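You operate a simulated robot arm through the tools that you are given. There is no shell and no other tool.

Carry out the task below with a simulated two-armed robot. There is one attempt and no reset: what you move stays moved.

Task
Take the lid off the red box and lay it down on the bench top beside the press. Open the clips drawer, take the black clip on the clear end of the green work bench and put it away in the inside of the clips drawer, then shut the drawer. Put the yellow thick marker from the clear end of the green work bench on the middle shelf under the stapler and the blue thick marker on the top of the desk. Put the pack marked "90 GSM" from the top of the green chest on the lower level of the tall shelf and the pack marked "small" on the upper level of the tall shelf. Any order will do. Set down upright: thick marker.

It is judged by the outcome, as a careful person would: the job done as asked, and still so three seconds after it is handed in. It fails if anything else is knocked over, pushed out of place, dropped, spilled or broken. Lids that push on must go on centred and level and be pressed home; caps that screw on are set level and turned clockwise until they are tight.

Robot
Two 7-joint arms with two-finger parallel grippers on one trunk, on a base that moves. Base frame: it is fixed to the floor where the robot stands at the start and does not move with it; the origin is under the middle of the robot, x ahead of it, y to its left, z up; the surface under the hand at the start is at about z = 0.9. Readings come in m, rad, newtons and seconds.
The left shoulder is at the start at [0.08, 0.131, 0.947], the right one opposite. With the tool pointing down near the work surface each hand reaches from about 0.38 to 0.84 m from the robot's upright axis, wherever it stands, measured 20 degrees to its own side. Places, roughly: black clip (5x3x4 cm) [0.5, -2, 0.9]; clips drawer [0.5, -0.6, 0.8]; inside of the clips drawer [0.6, -0.6, 0.7]; lower level of the tall shelf [-5.1, -4.6, 0.5]; middle shelf under the stapler [0.7, -1.5, 0.5]; pack [-2.75, -5.5, 1]; red box (17x9x8 cm) [0.7, -0.2, 0.9]; thick marker [0.5, -1.5, 1]; top of the desk [-0.9, -5.2, 0.8]; upper level of the tall shelf [-5.1, -4.6, 1.3]. Payload 1.57 kg a hand.
The TCP of each hand is the grasp point between the finger pads, 0.03 m short of the fingertips. In the tool frame z runs along the fingers and y along their closing line. The gripper opens to 0.11 m. The fingers are 0.024 m wide and 0.012 m thick; the gripper's body (0.048 by 0.112 m) begins 0.078 m behind the TCP.
Orientation is that of the tool frame in the base frame, as [roll, pitch, yaw] about the fixed x, y, z axes, in that order (R = Rz(yaw) Ry(pitch) Rx(roll)). With the fingers straight down and closing along the base's y, the tool's x points along the base's -x, its y along +y and its z along -z.

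Tools
- The arms move only by the tool nudge_tool. It takes "left_moves", "right_moves" or both (then of equal length, played together; a hand with none holds still); each is a list of rows, each a list of 7 numbers: the shift along the tool's x, y, z in m, then the turn, a rotation vector about the tool's x, y, z in rad, then the closure, from 0 (fully open) to 1 (shut). In form: [[tx, ty, tz, rx, ry, rz, hand], ...]. A call has 1 to 20 rows; each row is the pose to reach, as a shift and turn from the pose commanded when the call began, along the tool's axes at that moment. Each row takes 0.2 s and may step no farther than 0.05 m and 0.15 rad from the row before; otherwise, or with a gripper value out of range, the whole call is refused. Where a pose cannot be reached the arm comes as near as it can. A force on the tool above 40 N (or 10 N above the force at the start of the call, whichever is more), or a blocked arm, ends the call early, and 0.2 s more pass. Each finger travels about 0.108 m/s and halts on what it meets, pressing with about 36 N; the grip force reading is that of the motor and also rises with nothing between the fingers. The clock runs only during rows and for 0.2 s after the last one: add rows that repeat a pose to give the fingers time. The reply holds the time, the measured pose of the TCP, the force on the tool along the base axes, the opening and the grip force, in the units named above and with some noise, with the torque about the TCP (base axes, N m) and any sound that the robot's microphone picked up.
- Cameras (640 x 400 px; columns grow to the right, rows downward): "scene" is now at [-0.0667, -0.0525, 1.4183]; the picture's right is [-0.58, -0.82, 0.00], its down [-0.47, 0.33, -0.81] and it looks along [0.67, -0.47, -0.58] (base axes); focal length 257 px, centre (320, 200). "left" rides on the left gripper at [0.07, -0.016, -0.141] in its tool frame; the picture's right is [0.23, 0.97, 0.00], its down [-0.85, 0.20, -0.48] and it looks along [-0.47, 0.11, 0.88] (tool axes); focal length 222 px, centre (320, 200). "right" rides on the right gripper at [0.07, 0.016, -0.141] in its tool frame; the picture's right is [-0.23, 0.97, 0.00], its down [-0.86, -0.20, -0.48] and it looks along [-0.47, -0.11, 0.88] (tool axes); focal length 222 px, centre (320, 200). There is no depth. A picture from a camera that has moved, and an enlarged one, comes with that camera's place and axes in the base frame and with its lens.
- snapshot(camera): a new picture of that camera. The clock stands still meanwhile.
- base_move(legs): drives the robot by 1 to 6 legs, each [ahead, left, turn to the left] in m, m and rad, along the robot's own axes; the way and the turn of a leg run together, so that a leg with both is an arc; at most 1.5 m and 3.142 rad a leg. The arms and the cameras ride along, it lands a little off, and it stops where it bumps. It gives what a move gives.
- head_to(pan, tilt): turns the head with the scene camera to pan (to the left, within 1.902 rad either way) and tilt (down, from -0.506 to 1.204), counted from straight ahead of the robot. It gives what a move gives.
- close_up(camera, box): a new picture of the part [left, top, right, bottom] of that camera's present view, enlarged. The clock stands still meanwhile.
- sign_off(): hands the job in; it is judged then, once.

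Places have to be worked out from the pictures, the camera data and where the tool is seen. Open the grippers and draw the arms clear of the work before you hand the job in, unless the task says otherwise.

The tools are called after "Emit:" as a command line: name --argument value ..., lists and objects as JSON in quotes. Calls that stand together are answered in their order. nudge_tool: Moves the arms, as the interface text tells. Its arguments: {"type":"object","properties":{"left_moves":{"type":"array","items":{"type":"array","items":{"type":"number"}}},"right_moves":{"type":"array","items":{"type":"array","items":{"type":"number"}}}},"required":[]} The other tools are called the same way: base_move (legs) drives the base; head_to (pan, tilt) turns the head that bears the scene camera; snapshot (camera) takes a picture; close_up (camera, box) takes an enlarged picture of a part of a camera's view; sign_off () hands the job in.

At the start:

```text
time: 0.0
left_ee_pos: [0.5014, -0.1015, 1.1898]
left_tool_rot: [3.141, 0.001, 3.141]
left_wrist_force: [-0.1, 0.0, -0.5]
left_wrist_torque: [-0.01, 0.02, 0.0]
left_gripper_width: 0.1098
left_grasp_force: 0.1
right_ee_pos: [0.4254, -0.4736, 1.1513]
right_tool_rot: [-3.141, 0.002, -3.141]
right_wrist_force: [0.1, 0.5, 0.6]
right_wrist_torque: [0.0, -0.01, 0.0]
right_gripper_width: 0.1102
right_grasp_force: 0.0
robot x, y, heading: [0.0002, 0.0036, 0.001]
head pan, tilt (commanded): [-0.614, 0.618]
```

scene: 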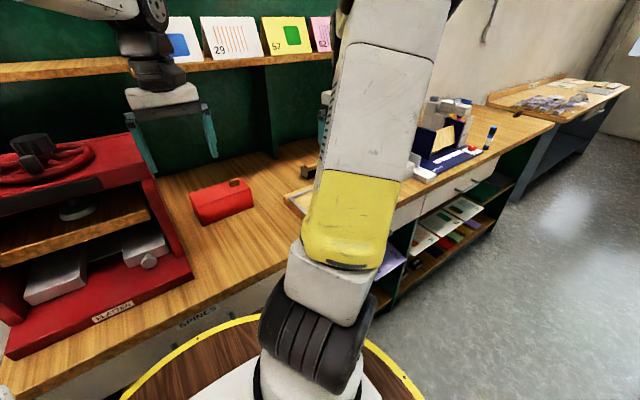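
right: 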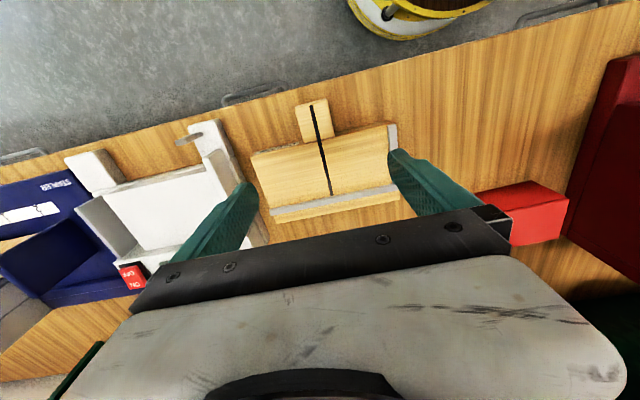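
left: 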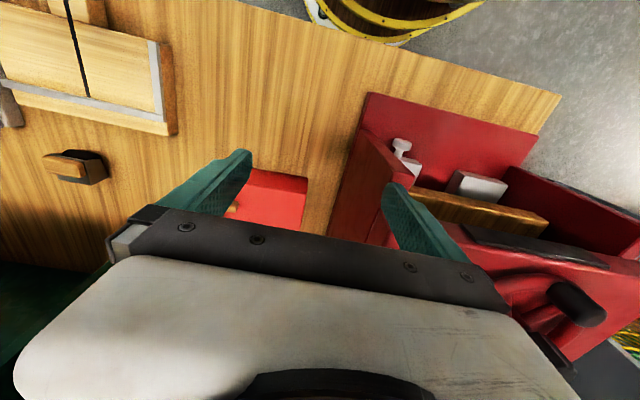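

I start by looking around with the scene camera to work out where things are.

Emit:
head_to --pan 0.0 --tilt 0.8

Emit:
snapshot --camera "scene"

Emit:
head_to --pan -1.2 --tilt 0.6

Emit:
snapshot --camera "scene"

```text
time: 1.0
left_ee_pos: [0.5001, -0.1018, 1.1898]
left_tool_rot: [-3.14, 0.0, 3.141]
left_wrist_force: [0.4, 0.4, 0.5]
left_wrist_torque: [0.01, -0.01, 0.0]
left_gripper_width: 0.1101
left_grasp_force: 0.1
right_ee_pos: [0.4258, -0.4733, 1.1514]
right_tool_rot: [-3.139, 0.002, -3.141]
right_wrist_force: [0.5, 1.1, 0.6]
right_wrist_torque: [0.0, -0.02, -0.01]
right_gripper_width: 0.1101
right_grasp_force: 0.0
robot x, y, heading: [0.0003, -0.0015, -0.003]
head pan, tilt (commanded): [0.0, 0.799]
```

```text
taken
camera scene: at [-0.0578, -0.0019, 1.4031], right [0.0, -1.0, 0.0], down [-0.72, 0.0, -0.7], along [0.7, 0.0, -0.72], focal length 257 px, centre (320, 200)
```

scene: 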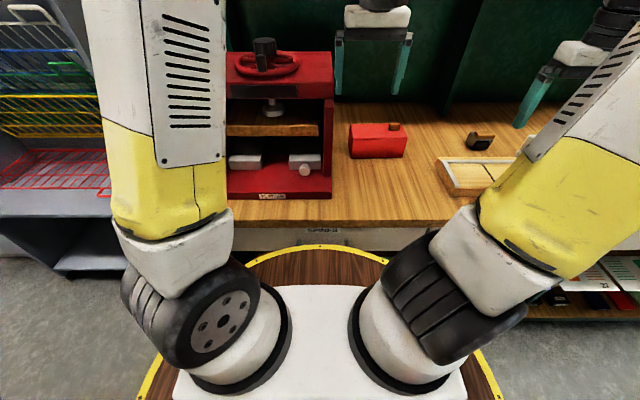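

```text
time: 2.4
left_ee_pos: [0.501, -0.1016, 1.1905]
left_tool_rot: [3.142, 0.0, -3.141]
left_wrist_force: [-0.3, 0.1, 0.1]
left_wrist_torque: [0.02, -0.03, 0.0]
left_gripper_width: 0.1099
left_grasp_force: 0.0
right_ee_pos: [0.4252, -0.4722, 1.1505]
right_tool_rot: [-3.14, 0.002, -3.14]
right_wrist_force: [-0.6, -0.2, -0.6]
right_wrist_torque: [0.02, 0.0, -0.03]
right_gripper_width: 0.1101
right_grasp_force: 0.0
robot x, y, heading: [-0.0033, -0.001, 0.003]
head pan, tilt (commanded): [-1.201, 0.6]
```

```text
taken
camera scene: at [-0.1064, -0.0842, 1.4199], right [-0.93, -0.36, 0.0], down [-0.2, 0.53, -0.82], along [0.3, -0.77, -0.57], focal length 257 px, centre (320, 200)
```

scene: 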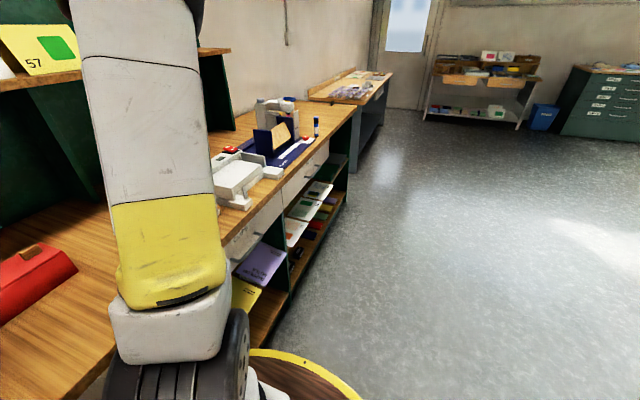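

Scene shows the bench running along -y with the press left, red box, a paper cutter, then stapler etc. I take close-ups of the red box and the drawers.

Emit:
head_to --pan -0.25 --tilt 0.75

Emit:
close_up --camera "scene" --box '[200, 60, 440, 210]'

Emit:
snapshot --camera "scene"

Emit:
close_up --camera "left" --box '[160, 100, 400, 250]'

```text
time: 3.6
left_ee_pos: [0.502, -0.1021, 1.1896]
left_tool_rot: [3.141, 0.0, 3.141]
left_wrist_force: [0.3, -0.1, -1.0]
left_wrist_torque: [-0.02, 0.02, 0.01]
left_gripper_width: 0.1099
left_grasp_force: 0.2
right_ee_pos: [0.4256, -0.4735, 1.1521]
right_tool_rot: [-3.14, 0.001, 3.141]
right_wrist_force: [1.0, 0.3, 0.5]
right_wrist_torque: [0.02, 0.0, 0.03]
right_gripper_width: 0.1101
right_grasp_force: 0.1
robot x, y, heading: [0.0001, 0.002, 0.001]
head pan, tilt (commanded): [-0.25, 0.75]
```

```text
2.67 times, centred on (320, 135) of scene
camera zoom: at [-0.0582, -0.0223, 1.4071], right [-0.25, -0.97, 0.0], down [-0.66, 0.17, -0.73], along [0.71, -0.18, -0.68], focal length 686 px, centre (320, 373)
```

zoom: 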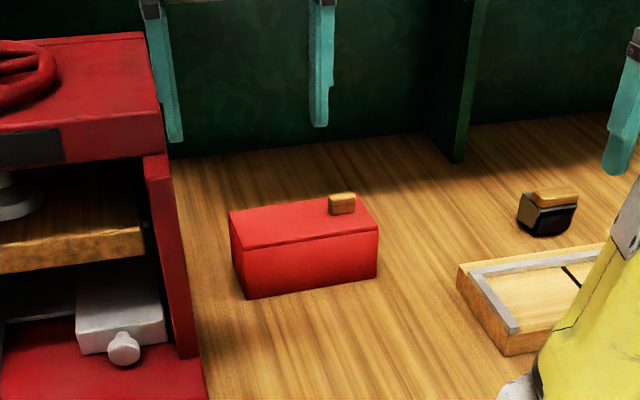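

```text
taken
camera scene: at [-0.0582, -0.0223, 1.4071], right [-0.25, -0.97, 0.0], down [-0.66, 0.17, -0.73], along [0.71, -0.18, -0.68], focal length 257 px, centre (320, 200)
```

scene: 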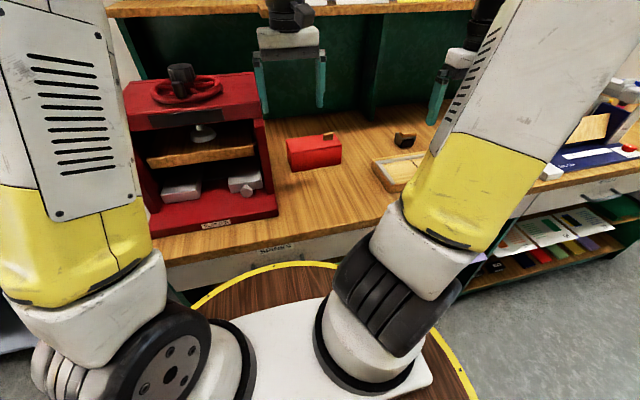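

```text
2.67 times, centred on (280, 175) of left
camera zoom: at [0.4323, -0.1168, 1.3306], right [-0.23, 0.97, 0.0], down [0.85, 0.2, 0.48], along [0.47, 0.11, -0.88], focal length 592 px, centre (427, 267)
```

zoom: 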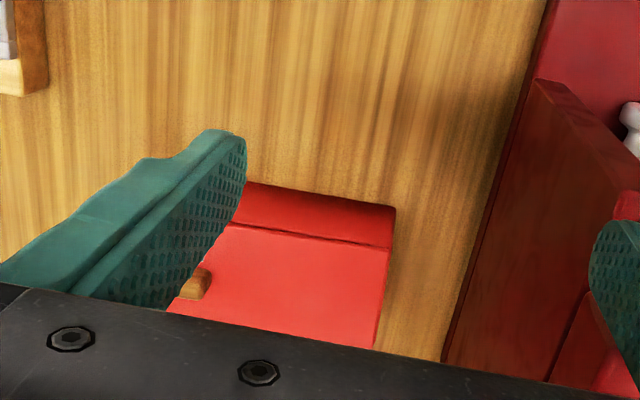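

The box has a lid with a tab at its right end; I look more closely through the right hand's camera and left camera to see how the lid is made.

Emit:
close_up --camera "right" --box '[440, 150, 600, 250]'

Emit:
close_up --camera "scene" --box '[270, 120, 366, 180]'

Emit:
close_up --camera "scene" --box '[160, 180, 400, 330]'

```text
4.00 times, centred on (520, 200) of right
camera zoom: at [0.3554, -0.4568, 1.2934], right [0.23, 0.97, 0.0], down [0.85, -0.2, 0.48], along [0.47, -0.11, -0.88], focal length 888 px, centre (-480, 200)
```

zoom: 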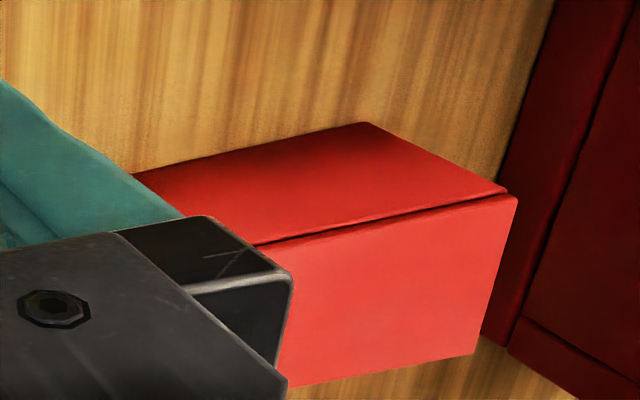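

```text
6.67 times, centred on (318, 150) of scene
camera zoom: at [-0.0582, -0.0223, 1.4071], right [-0.25, -0.97, 0.0], down [-0.66, 0.17, -0.73], along [0.71, -0.18, -0.68], focal length 1714 px, centre (333, 533)
```

zoom: 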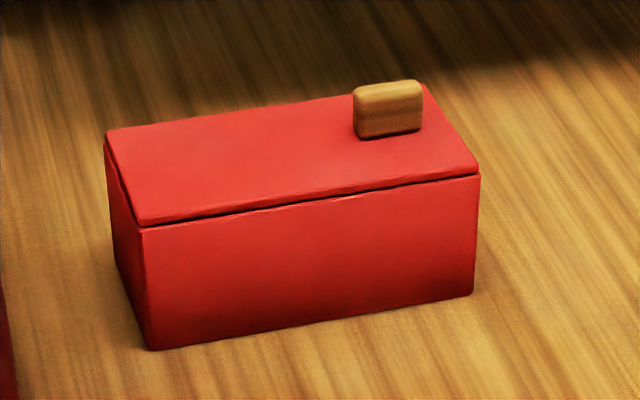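

```text
2.67 times, centred on (280, 255) of scene
camera zoom: at [-0.0582, -0.0223, 1.4071], right [-0.25, -0.97, 0.0], down [-0.66, 0.17, -0.73], along [0.71, -0.18, -0.68], focal length 686 px, centre (427, 53)
```

zoom: 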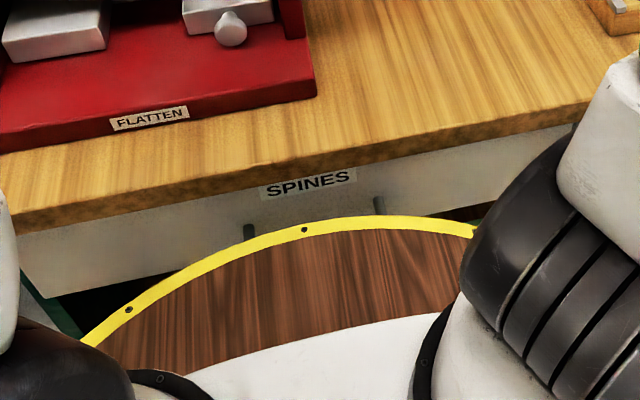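

The lid is a flat board with a wooden tab (about 3.4 cm along y) near its right end; I judge the tab at about (0.673, -0.236, 0.985). I move the left hand above it (fingers closing along y) and shift the right hand aside.

Emit:
nudge_tool --left_moves '[[-0.03, -0.025, 0.012, 0, 0, 0, 0], [-0.06, -0.05, 0.024, 0, 0, 0, 0], [-0.09, -0.075, 0.036, 0, 0, 0, 0], [-0.12, -0.1, 0.05, 0, 0, 0, 0], [-0.15, -0.12, 0.06, 0, 0, 0, 0], [-0.172, -0.134, 0.09, 0, 0, 0, 0], [-0.172, -0.134, 0.09, 0, 0, 0, 0]]' --right_moves '[[0, -0.03, 0, 0, 0, 0, 0], [0, -0.06, 0, 0, 0, 0, 0], [0, -0.09, 0, 0, 0, 0, 0], [0, -0.12, 0, 0, 0, 0, 0], [0, -0.12, 0, 0, 0, 0, 0], [0, -0.12, 0, 0, 0, 0, 0], [0, -0.12, 0, 0, 0, 0, 0]]'

Emit:
snapshot --camera "left"

Emit:
snapshot --camera "scene"

```text
time: 5.2
left_ee_pos: [0.6645, -0.2298, 1.0953]
left_tool_rot: [-3.141, -0.001, 3.14]
left_wrist_force: [-0.4, 0.1, 0.3]
left_wrist_torque: [-0.02, 0.03, 0.0]
left_gripper_width: 0.1104
left_grasp_force: 0.1
left hand out of reach, approached as far as the arm can: row 6, 7
right_ee_pos: [0.4244, -0.5927, 1.1525]
right_tool_rot: [-3.141, 0.002, 3.141]
right_wrist_force: [0.5, -0.8, 0.0]
right_wrist_torque: [-0.01, 0.01, 0.02]
right_gripper_width: 0.1102
right_grasp_force: 0.0
robot x, y, heading: [0.0005, -0.001, -0.004]
head pan, tilt (commanded): [-0.25, 0.75]
```

```text
taken
camera left: at [0.596, -0.2449, 1.2372], right [-0.23, 0.97, 0.0], down [0.86, 0.2, 0.48], along [0.47, 0.11, -0.88], focal length 222 px, centre (320, 200)
```

left: 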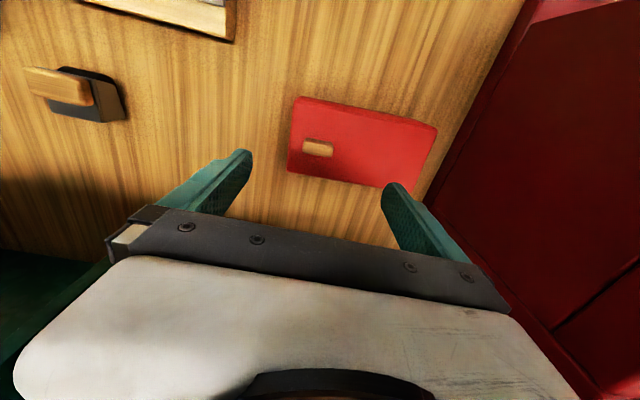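

```text
taken
camera scene: at [-0.0581, -0.0223, 1.4071], right [-0.25, -0.97, 0.0], down [-0.66, 0.17, -0.73], along [0.71, -0.18, -0.68], focal length 257 px, centre (320, 200)
```

scene: 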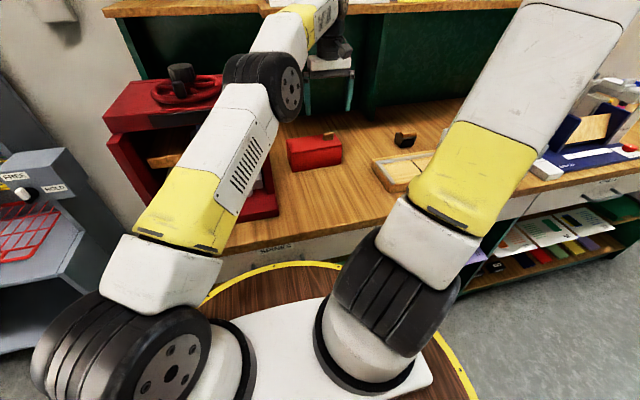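

Tab is seen at about (0.662, -0.232); the hand is at its reach limit at this height but nearly right over it. I lower and correct toward it.

Emit:
nudge_tool --left_moves '[[0.004, 0.002, 0.02, 0, 0, 0, 0], [0.01, 0.004, 0.04, 0, 0, 0, 0], [0.01, 0.004, 0.06, 0, 0, 0, 0], [0.01, 0.004, 0.06, 0, 0, 0, 0]]'

Emit:
snapshot --camera "left"

```text
time: 6.2
left_ee_pos: [0.6548, -0.226, 1.0365]
left_tool_rot: [3.14, 0.001, 3.14]
left_wrist_force: [-0.2, 0.4, 0.5]
left_wrist_torque: [0.02, 0.02, -0.01]
left_gripper_width: 0.1101
left_grasp_force: 0.0
right_ee_pos: [0.4257, -0.5923, 1.1517]
right_tool_rot: [-3.14, 0.003, -3.141]
right_wrist_force: [-0.3, -0.8, 0.3]
right_wrist_torque: [0.02, 0.0, 0.0]
right_gripper_width: 0.1097
right_grasp_force: 0.0
robot x, y, heading: [0.0016, 0.0026, 0.001]
head pan, tilt (commanded): [-0.25, 0.75]
```

```text
taken
camera left: at [0.5864, -0.2399, 1.1771], right [-0.23, 0.97, 0.0], down [0.85, 0.2, 0.48], along [0.47, 0.11, -0.88], focal length 222 px, centre (320, 200)
```

left: 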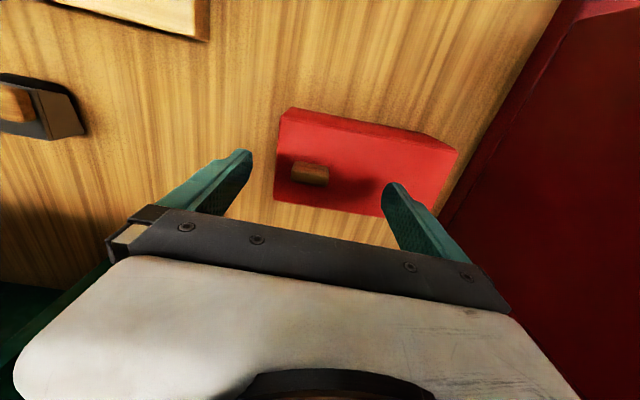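

Tab now estimated at (0.659, -0.231). I lower to TCP z ≈ 1.010 so the fingertips stop just above the lid.

Emit:
nudge_tool --left_moves '[[-0.004, -0.005, 0.012, 0, 0, 0, 0], [-0.004, -0.005, 0.02, 0, 0, 0, 0.2], [-0.004, -0.005, 0.026, 0, 0, 0, 0.4], [-0.004, -0.005, 0.026, 0, 0, 0, 0.4]]'

Emit:
snapshot --camera "left"

Emit:
close_up --camera "scene" --box '[270, 60, 398, 180]'

```text
time: 7.2
left_ee_pos: [0.6594, -0.2304, 1.0091]
left_tool_rot: [-3.141, 0.001, 3.142]
left_wrist_force: [0.5, -0.2, 0.9]
left_wrist_torque: [-0.03, -0.01, -0.02]
left_gripper_width: 0.0658
left_grasp_force: 0.0
right_ee_pos: [0.425, -0.592, 1.1524]
right_tool_rot: [-3.139, 0.002, 3.14]
right_wrist_force: [-0.6, 0.2, 0.1]
right_wrist_torque: [0.01, 0.01, 0.01]
right_gripper_width: 0.1099
right_grasp_force: 0.0
robot x, y, heading: [-0.0015, -0.0015, -0.001]
head pan, tilt (commanded): [-0.25, 0.75]
```

```text
taken
camera left: at [0.5902, -0.2451, 1.1508], right [-0.23, 0.97, 0.0], down [0.85, 0.2, 0.48], along [0.47, 0.11, -0.88], focal length 222 px, centre (320, 200)
```

left: 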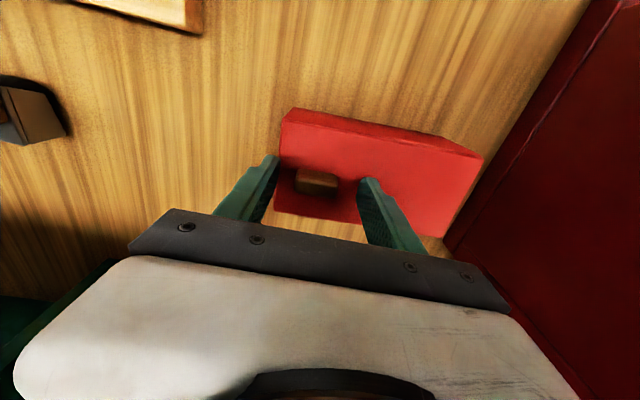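

```text
3.33 times, centred on (334, 120) of scene
camera zoom: at [-0.0581, -0.0223, 1.4071], right [-0.25, -0.97, 0.0], down [-0.66, 0.17, -0.73], along [0.71, -0.18, -0.68], focal length 857 px, centre (273, 467)
```

zoom: 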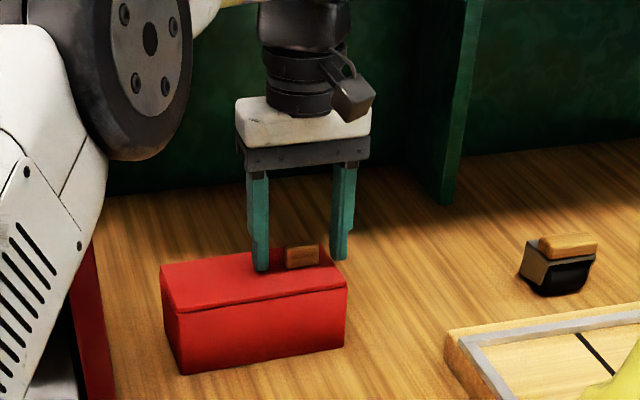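

The tab lies between the fingers. I close on it.

Emit:
nudge_tool --left_moves '[[-0.002, 0, 0.002, 0, 0, 0, 0.6], [-0.002, 0, 0.002, 0, 0, 0, 0.8], [-0.002, 0, 0.002, 0, 0, 0, 1], [-0.002, 0, 0.002, 0, 0, 0, 1], [-0.002, 0, 0.002, 0, 0, 0, 1]]'

Emit:
snapshot --camera "left"

```text
time: 8.4
left_ee_pos: [0.6619, -0.2319, 1.0089]
left_tool_rot: [3.141, 0.002, -3.141]
left_wrist_force: [-0.8, 0.5, 0.7]
left_wrist_torque: [-0.01, 0.0, 0.09]
left_gripper_width: 0.0329
left_grasp_force: 36.3
right_ee_pos: [0.4254, -0.5929, 1.1511]
right_tool_rot: [-3.138, 0.001, -3.141]
right_wrist_force: [-0.2, 0.4, 0.2]
right_wrist_torque: [0.01, 0.0, -0.02]
right_gripper_width: 0.1098
right_grasp_force: 0.0
robot x, y, heading: [-0.0029, -0.0018, -0.001]
head pan, tilt (commanded): [-0.25, 0.75]
```

```text
taken
camera left: at [0.5922, -0.245, 1.1491], right [-0.23, 0.97, 0.0], down [0.85, 0.2, 0.48], along [0.47, 0.11, -0.88], focal length 222 px, centre (320, 200)
```

left: 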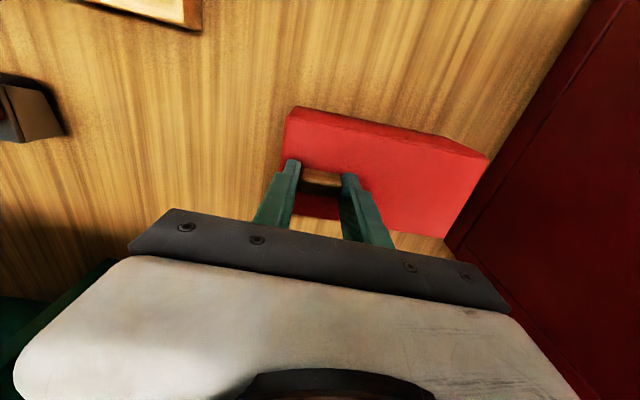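

The tab is held (3.3 cm, 36 N). I lift slowly and watch the force.

Emit:
nudge_tool --left_moves '[[0, 0, -0.005, 0, 0, 0, 1], [0, 0, -0.01, 0, 0, 0, 1], [0, 0, -0.015, 0, 0, 0, 1], [0, 0, -0.02, 0, 0, 0, 1], [0, 0, -0.025, 0, 0, 0, 1]]'

Emit:
snapshot --camera "left"

Emit:
close_up --camera "scene" --box '[270, 60, 398, 180]'

```text
time: 9.6
left_ee_pos: [0.6606, -0.2308, 1.0334]
left_tool_rot: [-3.14, 0.0, 3.142]
left_wrist_force: [0.4, 0.6, -1.6]
left_wrist_torque: [-0.09, -0.01, 0.01]
left_gripper_width: 0.0328
left_grasp_force: 35.7
right_ee_pos: [0.426, -0.5931, 1.1523]
right_tool_rot: [-3.141, 0.002, -3.141]
right_wrist_force: [0.3, -0.2, 0.1]
right_wrist_torque: [-0.01, 0.01, 0.01]
right_gripper_width: 0.1104
right_grasp_force: 0.0
robot x, y, heading: [-0.0014, 0.001, -0.001]
head pan, tilt (commanded): [-0.25, 0.75]
```

```text
taken
camera left: at [0.5923, -0.2454, 1.174], right [-0.23, 0.97, 0.0], down [0.86, 0.2, 0.48], along [0.47, 0.11, -0.88], focal length 222 px, centre (320, 200)
```

left: 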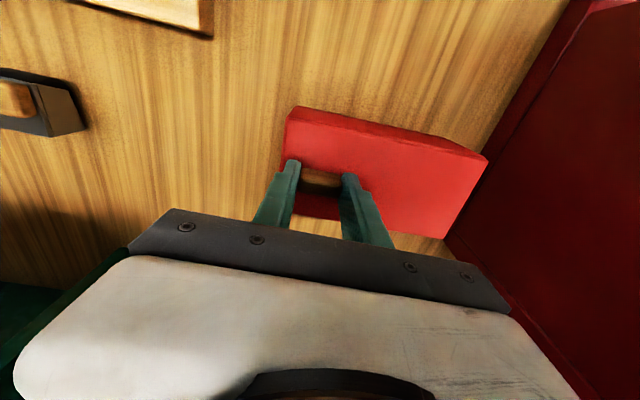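

```text
3.33 times, centred on (334, 120) of scene
camera zoom: at [-0.058, -0.0224, 1.4071], right [-0.25, -0.97, 0.0], down [-0.66, 0.17, -0.73], along [0.71, -0.18, -0.68], focal length 857 px, centre (273, 467)
```

zoom: 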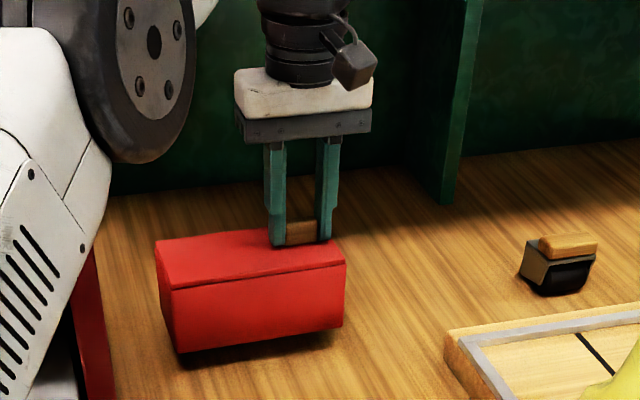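

The whole box came up with the lid, so the lid sticks or slides. Before lowering I look closely at the lid's edges.

Emit:
close_up --camera "left" --box '[260, 90, 500, 240]'

Emit:
close_up --camera "scene" --box '[296, 120, 346, 170]'

Emit:
close_up --camera "right" --box '[480, 130, 640, 250]'

```text
2.67 times, centred on (380, 165) of left
camera zoom: at [0.5923, -0.2454, 1.174], right [-0.23, 0.97, 0.0], down [0.86, 0.2, 0.48], along [0.47, 0.11, -0.88], focal length 592 px, centre (160, 293)
```

zoom: 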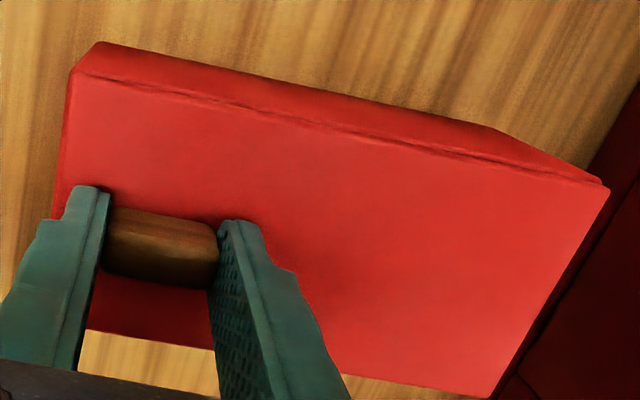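

```text
8.00 times, centred on (321, 145) of scene
camera zoom: at [-0.058, -0.0224, 1.4071], right [-0.25, -0.97, 0.0], down [-0.66, 0.17, -0.73], along [0.71, -0.18, -0.68], focal length 2058 px, centre (312, 640)
```

zoom: 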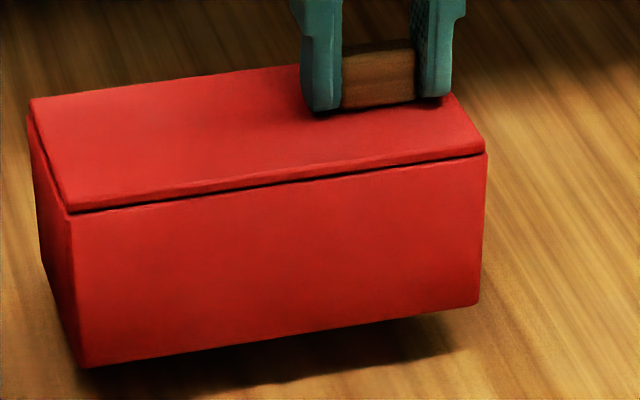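

```text
3.33 times, centred on (560, 190) of right
camera zoom: at [0.3553, -0.5765, 1.2943], right [0.23, 0.97, 0.0], down [0.85, -0.2, 0.48], along [0.47, -0.11, -0.88], focal length 740 px, centre (-480, 233)
```

zoom: 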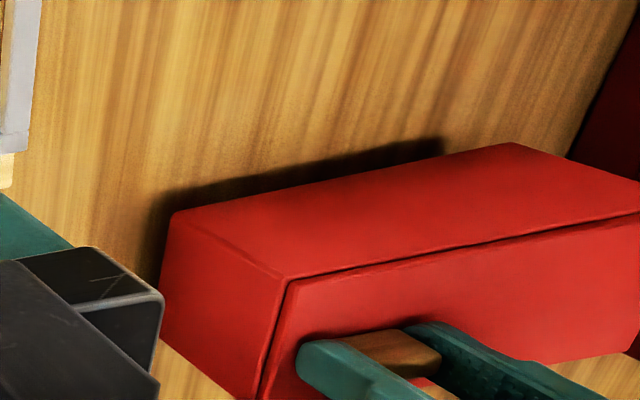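

The lid has a gap line all round and sits tight on the box, so I must hold the body with the other hand. I set the box back down exactly, and turn the right hand's yaw by +90° out on the free side.

Emit:
nudge_tool --left_moves '[[0, 0, 0.005, 0, 0, 0, 1], [0, 0, 0.01, 0, 0, 0, 1], [0, 0, 0.015, 0, 0, 0, 1], [0, 0, 0.02, 0, 0, 0, 1], [0, 0, 0.0235, 0, 0, 0, 1], [0, 0, 0.0235, 0, 0, 0, 1], [0, 0, 0.0235, 0, 0, 0, 1], [0, 0, 0.0235, 0, 0, 0, 1], [0, 0, 0.0235, 0, 0, 0, 1], [0, 0, 0.0235, 0, 0, 0, 1], [0, 0, 0.0235, 0, 0, 0, 1]]' --right_moves '[[0, 0, 0, 0, 0, -0.143, 0], [0, 0, 0, 0, 0, -0.286, 0], [0, 0, 0, 0, 0, -0.428, 0], [0, 0, 0, 0, 0, -0.571, 0], [0, 0, 0, 0, 0, -0.714, 0], [0, 0, 0, 0, 0, -0.857, 0], [0, 0, 0, 0, 0, -1.0, 0], [0, 0, 0, 0, 0, -1.142, 0], [0, 0, 0, 0, 0, -1.285, 0], [0, 0, 0, 0, 0, -1.428, 0], [0, 0, 0, 0, 0, -1.571, 0]]'

Emit:
snapshot --camera "scene"

Emit:
snapshot --camera "right"

```text
time: 12.0
left_ee_pos: [0.6626, -0.2312, 1.0094]
left_tool_rot: [3.141, 0.0, 3.141]
left_wrist_force: [0.7, -0.3, -1.9]
left_wrist_torque: [-0.1, -0.01, 0.01]
left_gripper_width: 0.0329
left_grasp_force: 35.9
right_ee_pos: [0.426, -0.5937, 1.1508]
right_tool_rot: [-3.141, -0.002, -1.57]
right_wrist_force: [-0.1, -0.2, 0.5]
right_wrist_torque: [0.01, -0.01, -0.01]
right_gripper_width: 0.1101
right_grasp_force: 0.0
robot x, y, heading: [0.0027, -0.0013, 0.0]
head pan, tilt (commanded): [-0.25, 0.75]
```

```text
taken
camera scene: at [-0.0581, -0.0224, 1.4071], right [-0.25, -0.97, 0.0], down [-0.66, 0.17, -0.73], along [0.71, -0.18, -0.68], focal length 257 px, centre (320, 200)
```

scene: 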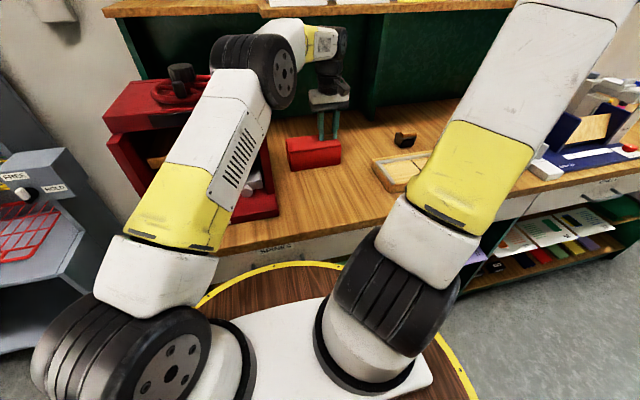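

```text
taken
camera right: at [0.4088, -0.663, 1.2936], right [-0.97, 0.23, 0.0], down [0.2, 0.86, 0.48], along [0.11, 0.47, -0.88], focal length 222 px, centre (320, 200)
```

right: 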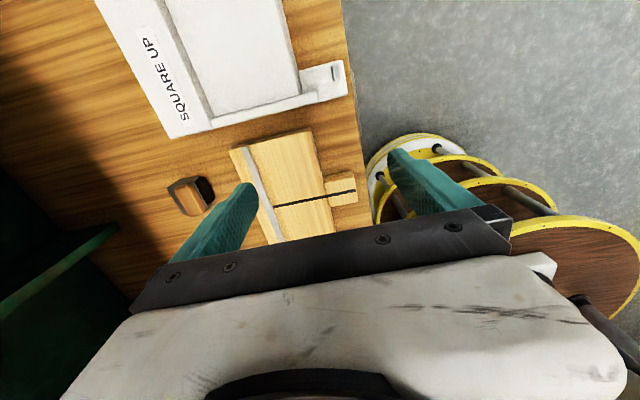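

The box is nearly down (left still bears its weight), so I lower 2 mm more. The right hand now tilts 45° (pointing +y and down, closing along x) and moves to a standoff on the box's right side.

Emit:
nudge_tool --left_moves '[[0, 0, 0.001, 0, 0, 0, 1], [0, 0, 0.002, 0, 0, 0, 1], [0, 0, 0.0025, 0, 0, 0, 1], [0, 0, 0.0025, 0, 0, 0, 1], [0, 0, 0.0025, 0, 0, 0, 1], [0, 0, 0.0025, 0, 0, 0, 1], [0, 0, 0.0025, 0, 0, 0, 1]]' --right_moves '[[-0.01, -0.035, -0.01, 0, -0.131, 0, 0], [-0.03, -0.07, -0.02, 0, -0.262, 0, 0], [-0.05, -0.11, -0.02, 0, -0.393, 0, 0], [-0.07, -0.15, -0.02, 0, -0.524, 0, 0], [-0.09, -0.19, -0.01, 0, -0.654, 0, 0], [-0.115, -0.22, 0.0, 0, -0.785, 0, 0], [-0.133, -0.237, 0.0, 0, -0.785, 0, 0]]'

Emit:
snapshot --camera "scene"

Emit:
snapshot --camera "right"

Emit:
snapshot --camera "left"

```text
time: 13.6
left_ee_pos: [0.6599, -0.2308, 1.0077]
left_tool_rot: [-3.141, 0.0, 3.141]
left_wrist_force: [-4.1, -1.1, 13.3]
left_wrist_torque: [0.11, 0.18, 0.15]
left_gripper_width: 0.0328
left_grasp_force: 36.5
right_ee_pos: [0.6033, -0.4576, 1.1478]
right_tool_rot: [-3.137, 0.701, -1.57]
right_wrist_force: [0.3, -0.1, -0.6]
right_wrist_torque: [-0.01, -0.02, 0.02]
right_gripper_width: 0.1101
right_grasp_force: 0.0
right hand out of reach, approached as far as the arm can: row 4, 5, 6, 7
robot x, y, heading: [0.0011, -0.0013, 0.001]
head pan, tilt (commanded): [-0.25, 0.75]
```

```text
taken
camera scene: at [-0.0587, -0.0223, 1.407], right [-0.25, -0.97, 0.0], down [-0.66, 0.17, -0.73], along [0.71, -0.18, -0.68], focal length 257 px, centre (320, 200)
```

scene: 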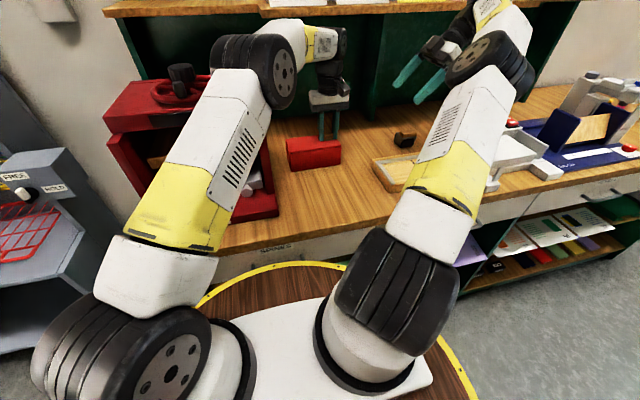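

```text
taken
camera right: at [0.5866, -0.6022, 1.2118], right [-0.97, 0.18, 0.14], down [0.2, 0.34, 0.92], along [0.11, 0.92, -0.37], focal length 222 px, centre (320, 200)
```

right: 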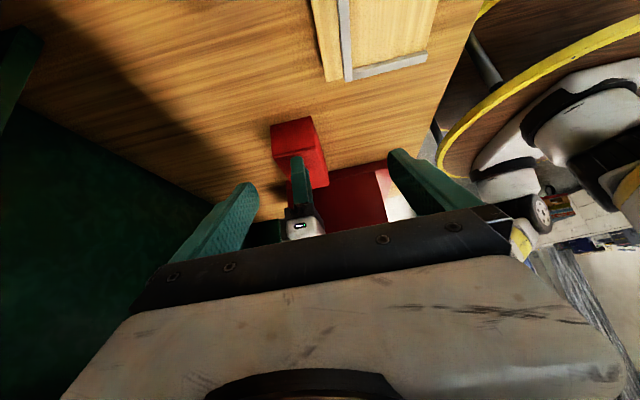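

```text
taken
camera left: at [0.5913, -0.2457, 1.1486], right [-0.23, 0.97, 0.0], down [0.85, 0.2, 0.48], along [0.47, 0.11, -0.88], focal length 222 px, centre (320, 200)
```

left: 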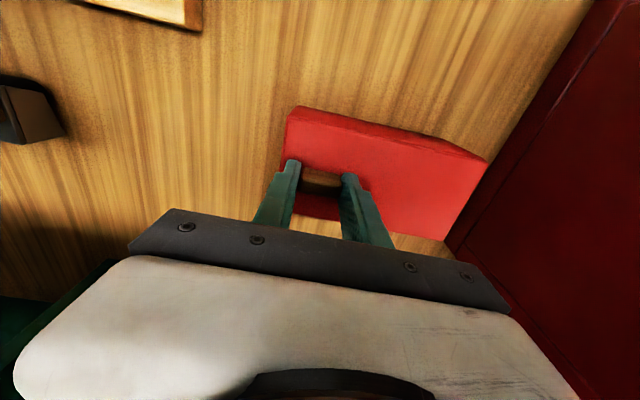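

The box is resting on the bench again. The right hand hit its reach limit high up; closer in it should reach, so I go to a lower standoff at about (0.663, -0.345, 1.03) completing the 45° tilt.

Emit:
nudge_tool --right_moves '[[-0.002, -0.015, 0.04, 0, -0.02, 0, 0], [-0.005, -0.03, 0.08, 0, -0.04, 0, 0], [-0.008, -0.045, 0.12, 0, -0.06, 0, 0], [-0.01, -0.06, 0.163, 0, -0.085, 0, 0], [-0.01, -0.06, 0.163, 0, -0.085, 0, 0]]'

Emit:
snapshot --camera "scene"

Emit:
snapshot --camera "right"

```text
time: 14.8
left_ee_pos: [0.6614, -0.2309, 1.008]
left_tool_rot: [3.141, 0.002, 3.141]
left_wrist_force: [-3.5, -3.3, 15.1]
left_wrist_torque: [0.02, 0.16, 0.15]
left_gripper_width: 0.0327
left_grasp_force: 36.3
right_ee_pos: [0.6654, -0.3438, 1.0311]
right_tool_rot: [-3.135, 0.787, -1.568]
right_wrist_force: [-0.3, -0.9, -0.1]
right_wrist_torque: [0.03, 0.0, 0.01]
right_gripper_width: 0.11
right_grasp_force: 0.2
robot x, y, heading: [0.0012, 0.004, -0.001]
head pan, tilt (commanded): [-0.25, 0.75]
```

```text
taken
camera scene: at [-0.0587, -0.0223, 1.407], right [-0.25, -0.97, 0.0], down [-0.66, 0.17, -0.73], along [0.71, -0.18, -0.68], focal length 257 px, centre (320, 200)
```

scene: 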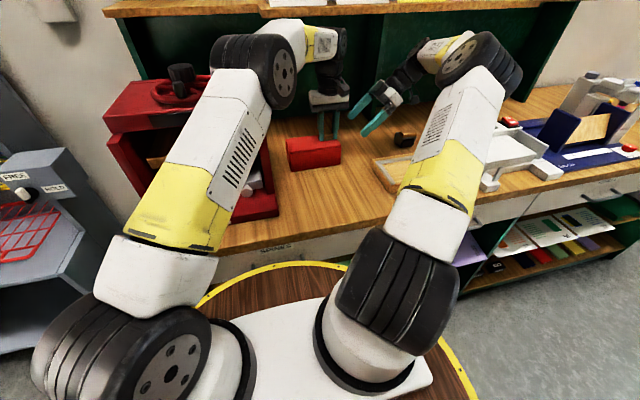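

```text
taken
camera right: at [0.6483, -0.4934, 1.0819], right [-0.97, 0.16, 0.16], down [0.2, 0.26, 0.94], along [0.11, 0.95, -0.29], focal length 222 px, centre (320, 200)
```

right: 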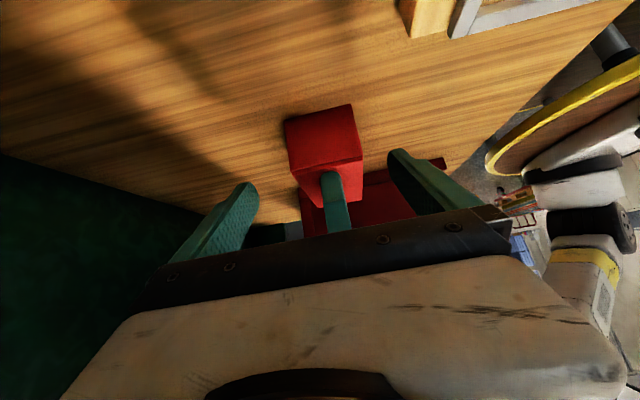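

The box end face lies centred between the open right fingers (box centre x ≈ 0.660). I move in along the tool axis part of the way, then check.

Emit:
nudge_tool --right_moves '[[0.001, 0.003, 0.03, 0, 0, 0, 0], [0.002, 0.005, 0.06, 0, 0, 0, 0], [0.003, 0.005, 0.085, 0, 0, 0, 0], [0.003, 0.005, 0.085, 0, 0, 0, 0]]'

Emit:
snapshot --camera "right"

Emit:
close_up --camera "scene" --box '[260, 50, 460, 190]'

Emit:
snapshot --camera "left"

```text
time: 15.8
left_ee_pos: [0.6606, -0.2302, 1.0077]
left_tool_rot: [3.141, 0.002, -3.14]
left_wrist_force: [-2.3, -3.2, 15.8]
left_wrist_torque: [-0.04, 0.01, 0.13]
left_gripper_width: 0.033
left_grasp_force: 36.2
right_ee_pos: [0.6594, -0.2866, 0.9673]
right_tool_rot: [-3.136, 0.787, -1.57]
right_wrist_force: [-0.2, 0.1, -0.2]
right_wrist_torque: [-0.05, 0.01, 0.02]
right_gripper_width: 0.1098
right_grasp_force: 0.1
robot x, y, heading: [-0.0009, -0.0019, 0.0]
head pan, tilt (commanded): [-0.25, 0.75]
```

```text
taken
camera right: at [0.6436, -0.4355, 1.0196], right [-0.97, 0.16, 0.16], down [0.2, 0.27, 0.94], along [0.11, 0.95, -0.29], focal length 222 px, centre (320, 200)
```

right: 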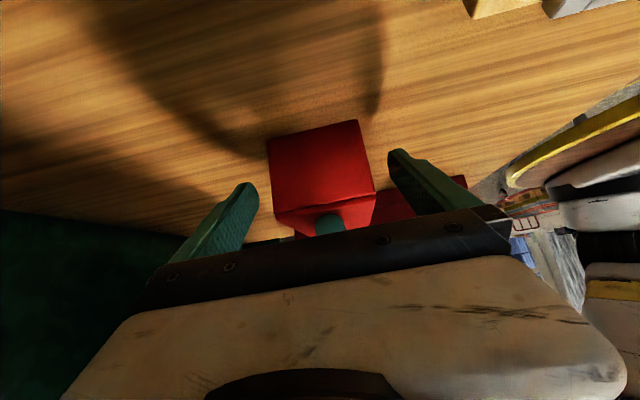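

```text
2.86 times, centred on (360, 120) of scene
camera zoom: at [-0.0586, -0.0223, 1.407], right [-0.25, -0.97, 0.0], down [-0.66, 0.17, -0.73], along [0.71, -0.18, -0.68], focal length 735 px, centre (206, 429)
```

zoom: 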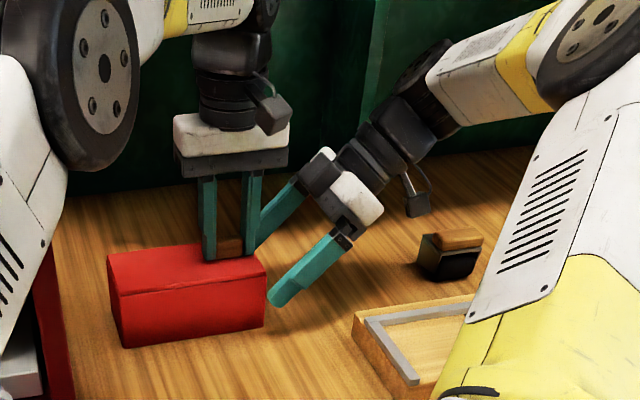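

```text
taken
camera left: at [0.5916, -0.2455, 1.1484], right [-0.23, 0.97, 0.0], down [0.85, 0.2, 0.48], along [0.47, 0.11, -0.88], focal length 222 px, centre (320, 200)
```

left: 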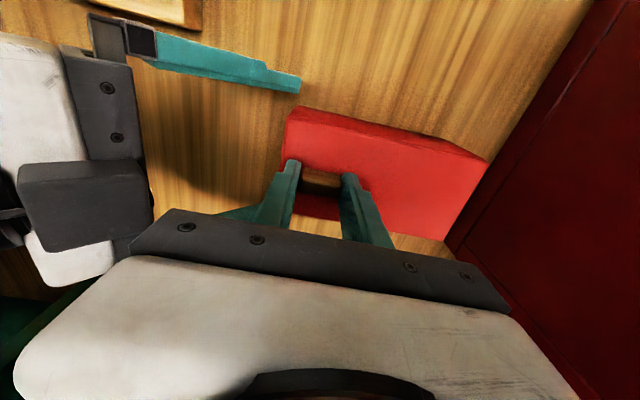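

Alignment looks good. I go in the last 4 cm and close on the box body, easing the left hand's downward press by 1.5 mm.

Emit:
nudge_tool --right_moves '[[0.0, -0.001, 0.02, 0, 0, 0, 0], [0.0, -0.001, 0.041, 0, 0, 0, 0], [0.0, -0.001, 0.041, 0, 0, 0, 0.2], [0.0, -0.001, 0.041, 0, 0, 0, 0.5], [0.0, -0.001, 0.041, 0, 0, 0, 1.0], [0.0, -0.001, 0.041, 0, 0, 0, 1.0]]' --left_moves '[[0, 0, -0.0005, 0, 0, 0, 1], [0, 0, -0.001, 0, 0, 0, 1], [0, 0, -0.0015, 0, 0, 0, 1], [0, 0, -0.0015, 0, 0, 0, 1], [0, 0, -0.0015, 0, 0, 0, 1], [0, 0, -0.0015, 0, 0, 0, 1]]'

Emit:
snapshot --camera "right"

Emit:
close_up --camera "scene" --box '[260, 50, 460, 190]'

Emit:
snapshot --camera "left"

```text
time: 17.2
left_ee_pos: [0.6616, -0.2307, 1.0089]
left_tool_rot: [3.14, 0.0, -3.141]
left_wrist_force: [0.1, -0.7, -0.9]
left_wrist_torque: [0.02, 0.0, -0.01]
left_gripper_width: 0.0329
left_grasp_force: 35.7
right_ee_pos: [0.6614, -0.2578, 0.9365]
right_tool_rot: [-3.139, 0.788, -1.57]
right_wrist_force: [-1.1, -0.1, -0.2]
right_wrist_torque: [-0.07, 0.03, 0.01]
right_gripper_width: 0.0857
right_grasp_force: 36.1
robot x, y, heading: [0.0018, -0.0005, -0.0]
head pan, tilt (commanded): [-0.25, 0.75]
heard: snap
```

```text
taken
camera right: at [0.6444, -0.4065, 0.9892], right [-0.97, 0.16, 0.16], down [0.2, 0.27, 0.94], along [0.11, 0.95, -0.29], focal length 222 px, centre (320, 200)
```

right: 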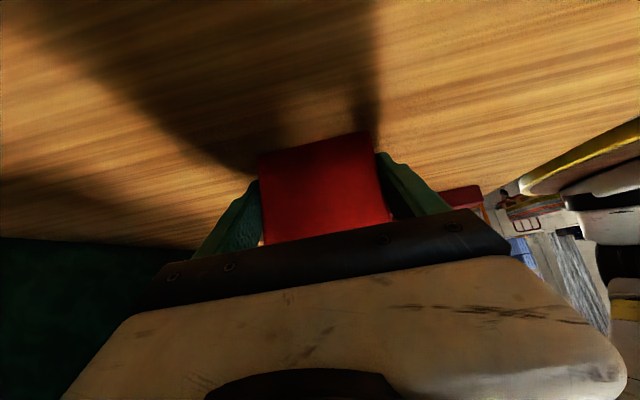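

```text
2.86 times, centred on (360, 120) of scene
camera zoom: at [-0.058, -0.0223, 1.4071], right [-0.25, -0.97, 0.0], down [-0.66, 0.17, -0.73], along [0.71, -0.18, -0.68], focal length 735 px, centre (206, 429)
```

zoom: 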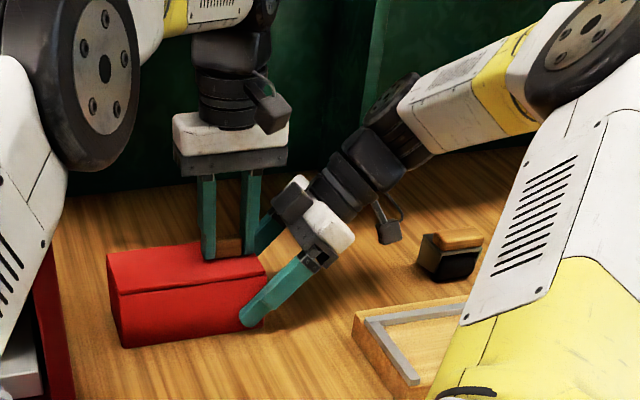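

```text
taken
camera left: at [0.5925, -0.2449, 1.149], right [-0.23, 0.97, 0.0], down [0.86, 0.2, 0.48], along [0.47, 0.11, -0.88], focal length 222 px, centre (320, 200)
```

left: 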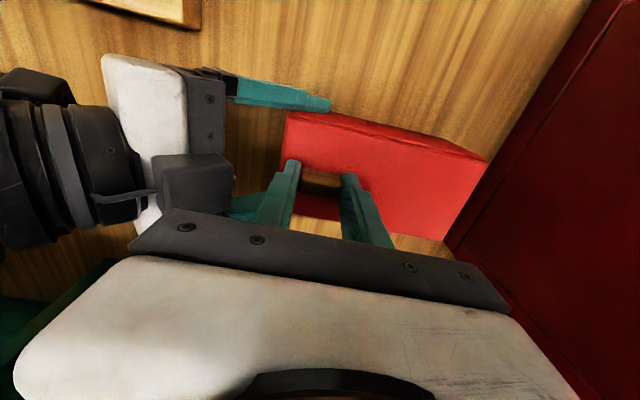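

I heard a snap and the body is held (8.6 cm). Now I lift the left hand slowly while the right holds the body still.

Emit:
nudge_tool --left_moves '[[0, 0, -0.004, 0, 0, 0, 1], [0, 0, -0.008, 0, 0, 0, 1], [0, 0, -0.012, 0, 0, 0, 1], [0, 0, -0.02, 0, 0, 0, 1], [0, 0, -0.03, 0, 0, 0, 1], [0, 0, -0.03, 0, 0, 0, 1]]' --right_moves '[[0, 0, 0, 0, 0, 0, 1], [0, 0, 0, 0, 0, 0, 1], [0, 0, 0, 0, 0, 0, 1], [0, 0, 0, 0, 0, 0, 1], [0, 0, 0, 0, 0, 0, 1], [0, 0, 0, 0, 0, 0, 1]]'

Emit:
close_up --camera "scene" --box '[260, 50, 460, 190]'

Emit:
snapshot --camera "left"

```text
time: 18.6
left_ee_pos: [0.6618, -0.2299, 1.0378]
left_tool_rot: [-3.141, -0.001, -3.141]
left_wrist_force: [1.0, 0.7, 0.0]
left_wrist_torque: [-0.02, 0.0, 0.0]
left_gripper_width: 0.033
left_grasp_force: 35.9
right_ee_pos: [0.6622, -0.257, 0.9372]
right_tool_rot: [-3.138, 0.788, -1.569]
right_wrist_force: [0.3, 0.0, -0.4]
right_wrist_torque: [-0.08, 0.01, 0.0]
right_gripper_width: 0.0854
right_grasp_force: 36.4
robot x, y, heading: [0.0032, 0.0003, -0.005]
head pan, tilt (commanded): [-0.25, 0.75]
```

```text
2.86 times, centred on (360, 120) of scene
camera zoom: at [-0.058, -0.0224, 1.4071], right [-0.25, -0.97, 0.0], down [-0.66, 0.17, -0.73], along [0.71, -0.18, -0.68], focal length 735 px, centre (206, 429)
```

zoom: 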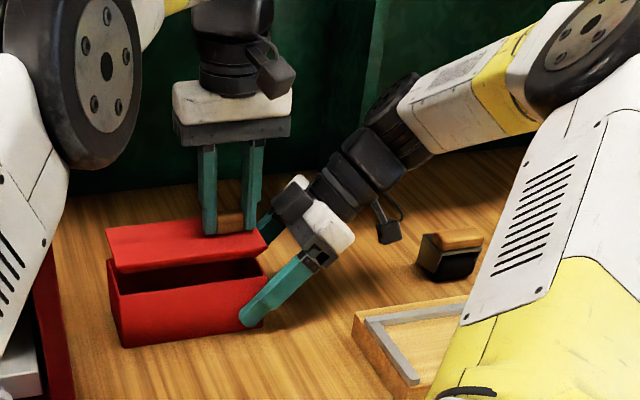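

```text
taken
camera left: at [0.5924, -0.2457, 1.1796], right [-0.23, 0.97, 0.0], down [0.86, 0.2, 0.48], along [0.47, 0.11, -0.88], focal length 222 px, centre (320, 200)
```

left: 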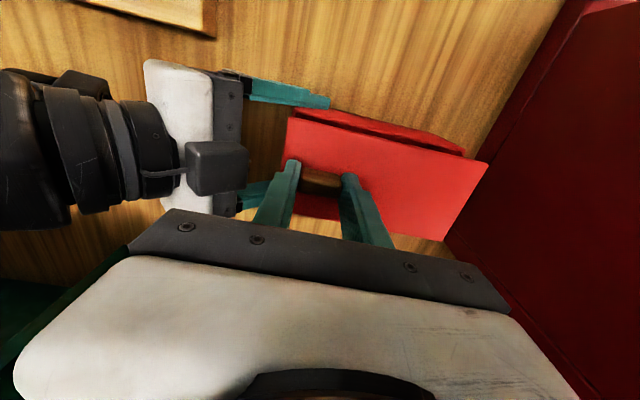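

The lid is off. I open the right hand and back it away along its axis, then bring the right hand up and clear.

Emit:
nudge_tool --right_moves '[[0, 0, 0, 0, 0, 0, 0.5], [0, 0, 0, 0, 0, 0, 0], [0, 0, 0, 0, 0, 0, 0], [0, 0, -0.03, 0, 0, 0, 0], [0, 0, -0.07, 0, 0, 0, 0], [0, 0, -0.11, 0, 0, 0, 0], [0, 0, -0.14, 0, 0, 0, 0]]' --left_moves '[[0, 0, 0, 0, 0, 0, 1], [0, 0, 0, 0, 0, 0, 1], [0, 0, 0, 0, 0, 0, 1], [0, 0, -0.01, 0, 0, 0, 1], [0, 0, -0.02, 0, 0, 0, 1], [0, 0, -0.02, 0, 0, 0, 1], [0, 0, -0.02, 0, 0, 0, 1]]'

Emit:
close_up --camera "scene" --box '[230, 50, 470, 200]'

```text
time: 20.2
left_ee_pos: [0.6607, -0.2306, 1.0577]
left_tool_rot: [-3.14, -0.001, 3.141]
left_wrist_force: [0.8, -0.7, -0.5]
left_wrist_torque: [-0.02, 0.01, 0.01]
left_gripper_width: 0.033
left_grasp_force: 35.4
right_ee_pos: [0.6598, -0.3569, 1.0374]
right_tool_rot: [-3.138, 0.787, -1.569]
right_wrist_force: [0.2, -0.2, 0.2]
right_wrist_torque: [-0.02, 0.02, -0.02]
right_gripper_width: 0.1101
right_grasp_force: 0.0
robot x, y, heading: [-0.003, -0.0008, 0.001]
head pan, tilt (commanded): [-0.25, 0.75]
```

```text
2.67 times, centred on (350, 125) of scene
camera zoom: at [-0.058, -0.0223, 1.4071], right [-0.25, -0.97, 0.0], down [-0.66, 0.17, -0.73], along [0.71, -0.18, -0.68], focal length 686 px, centre (240, 400)
```

zoom: 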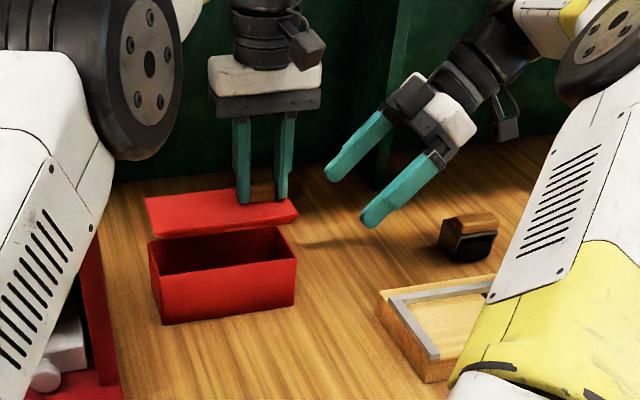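

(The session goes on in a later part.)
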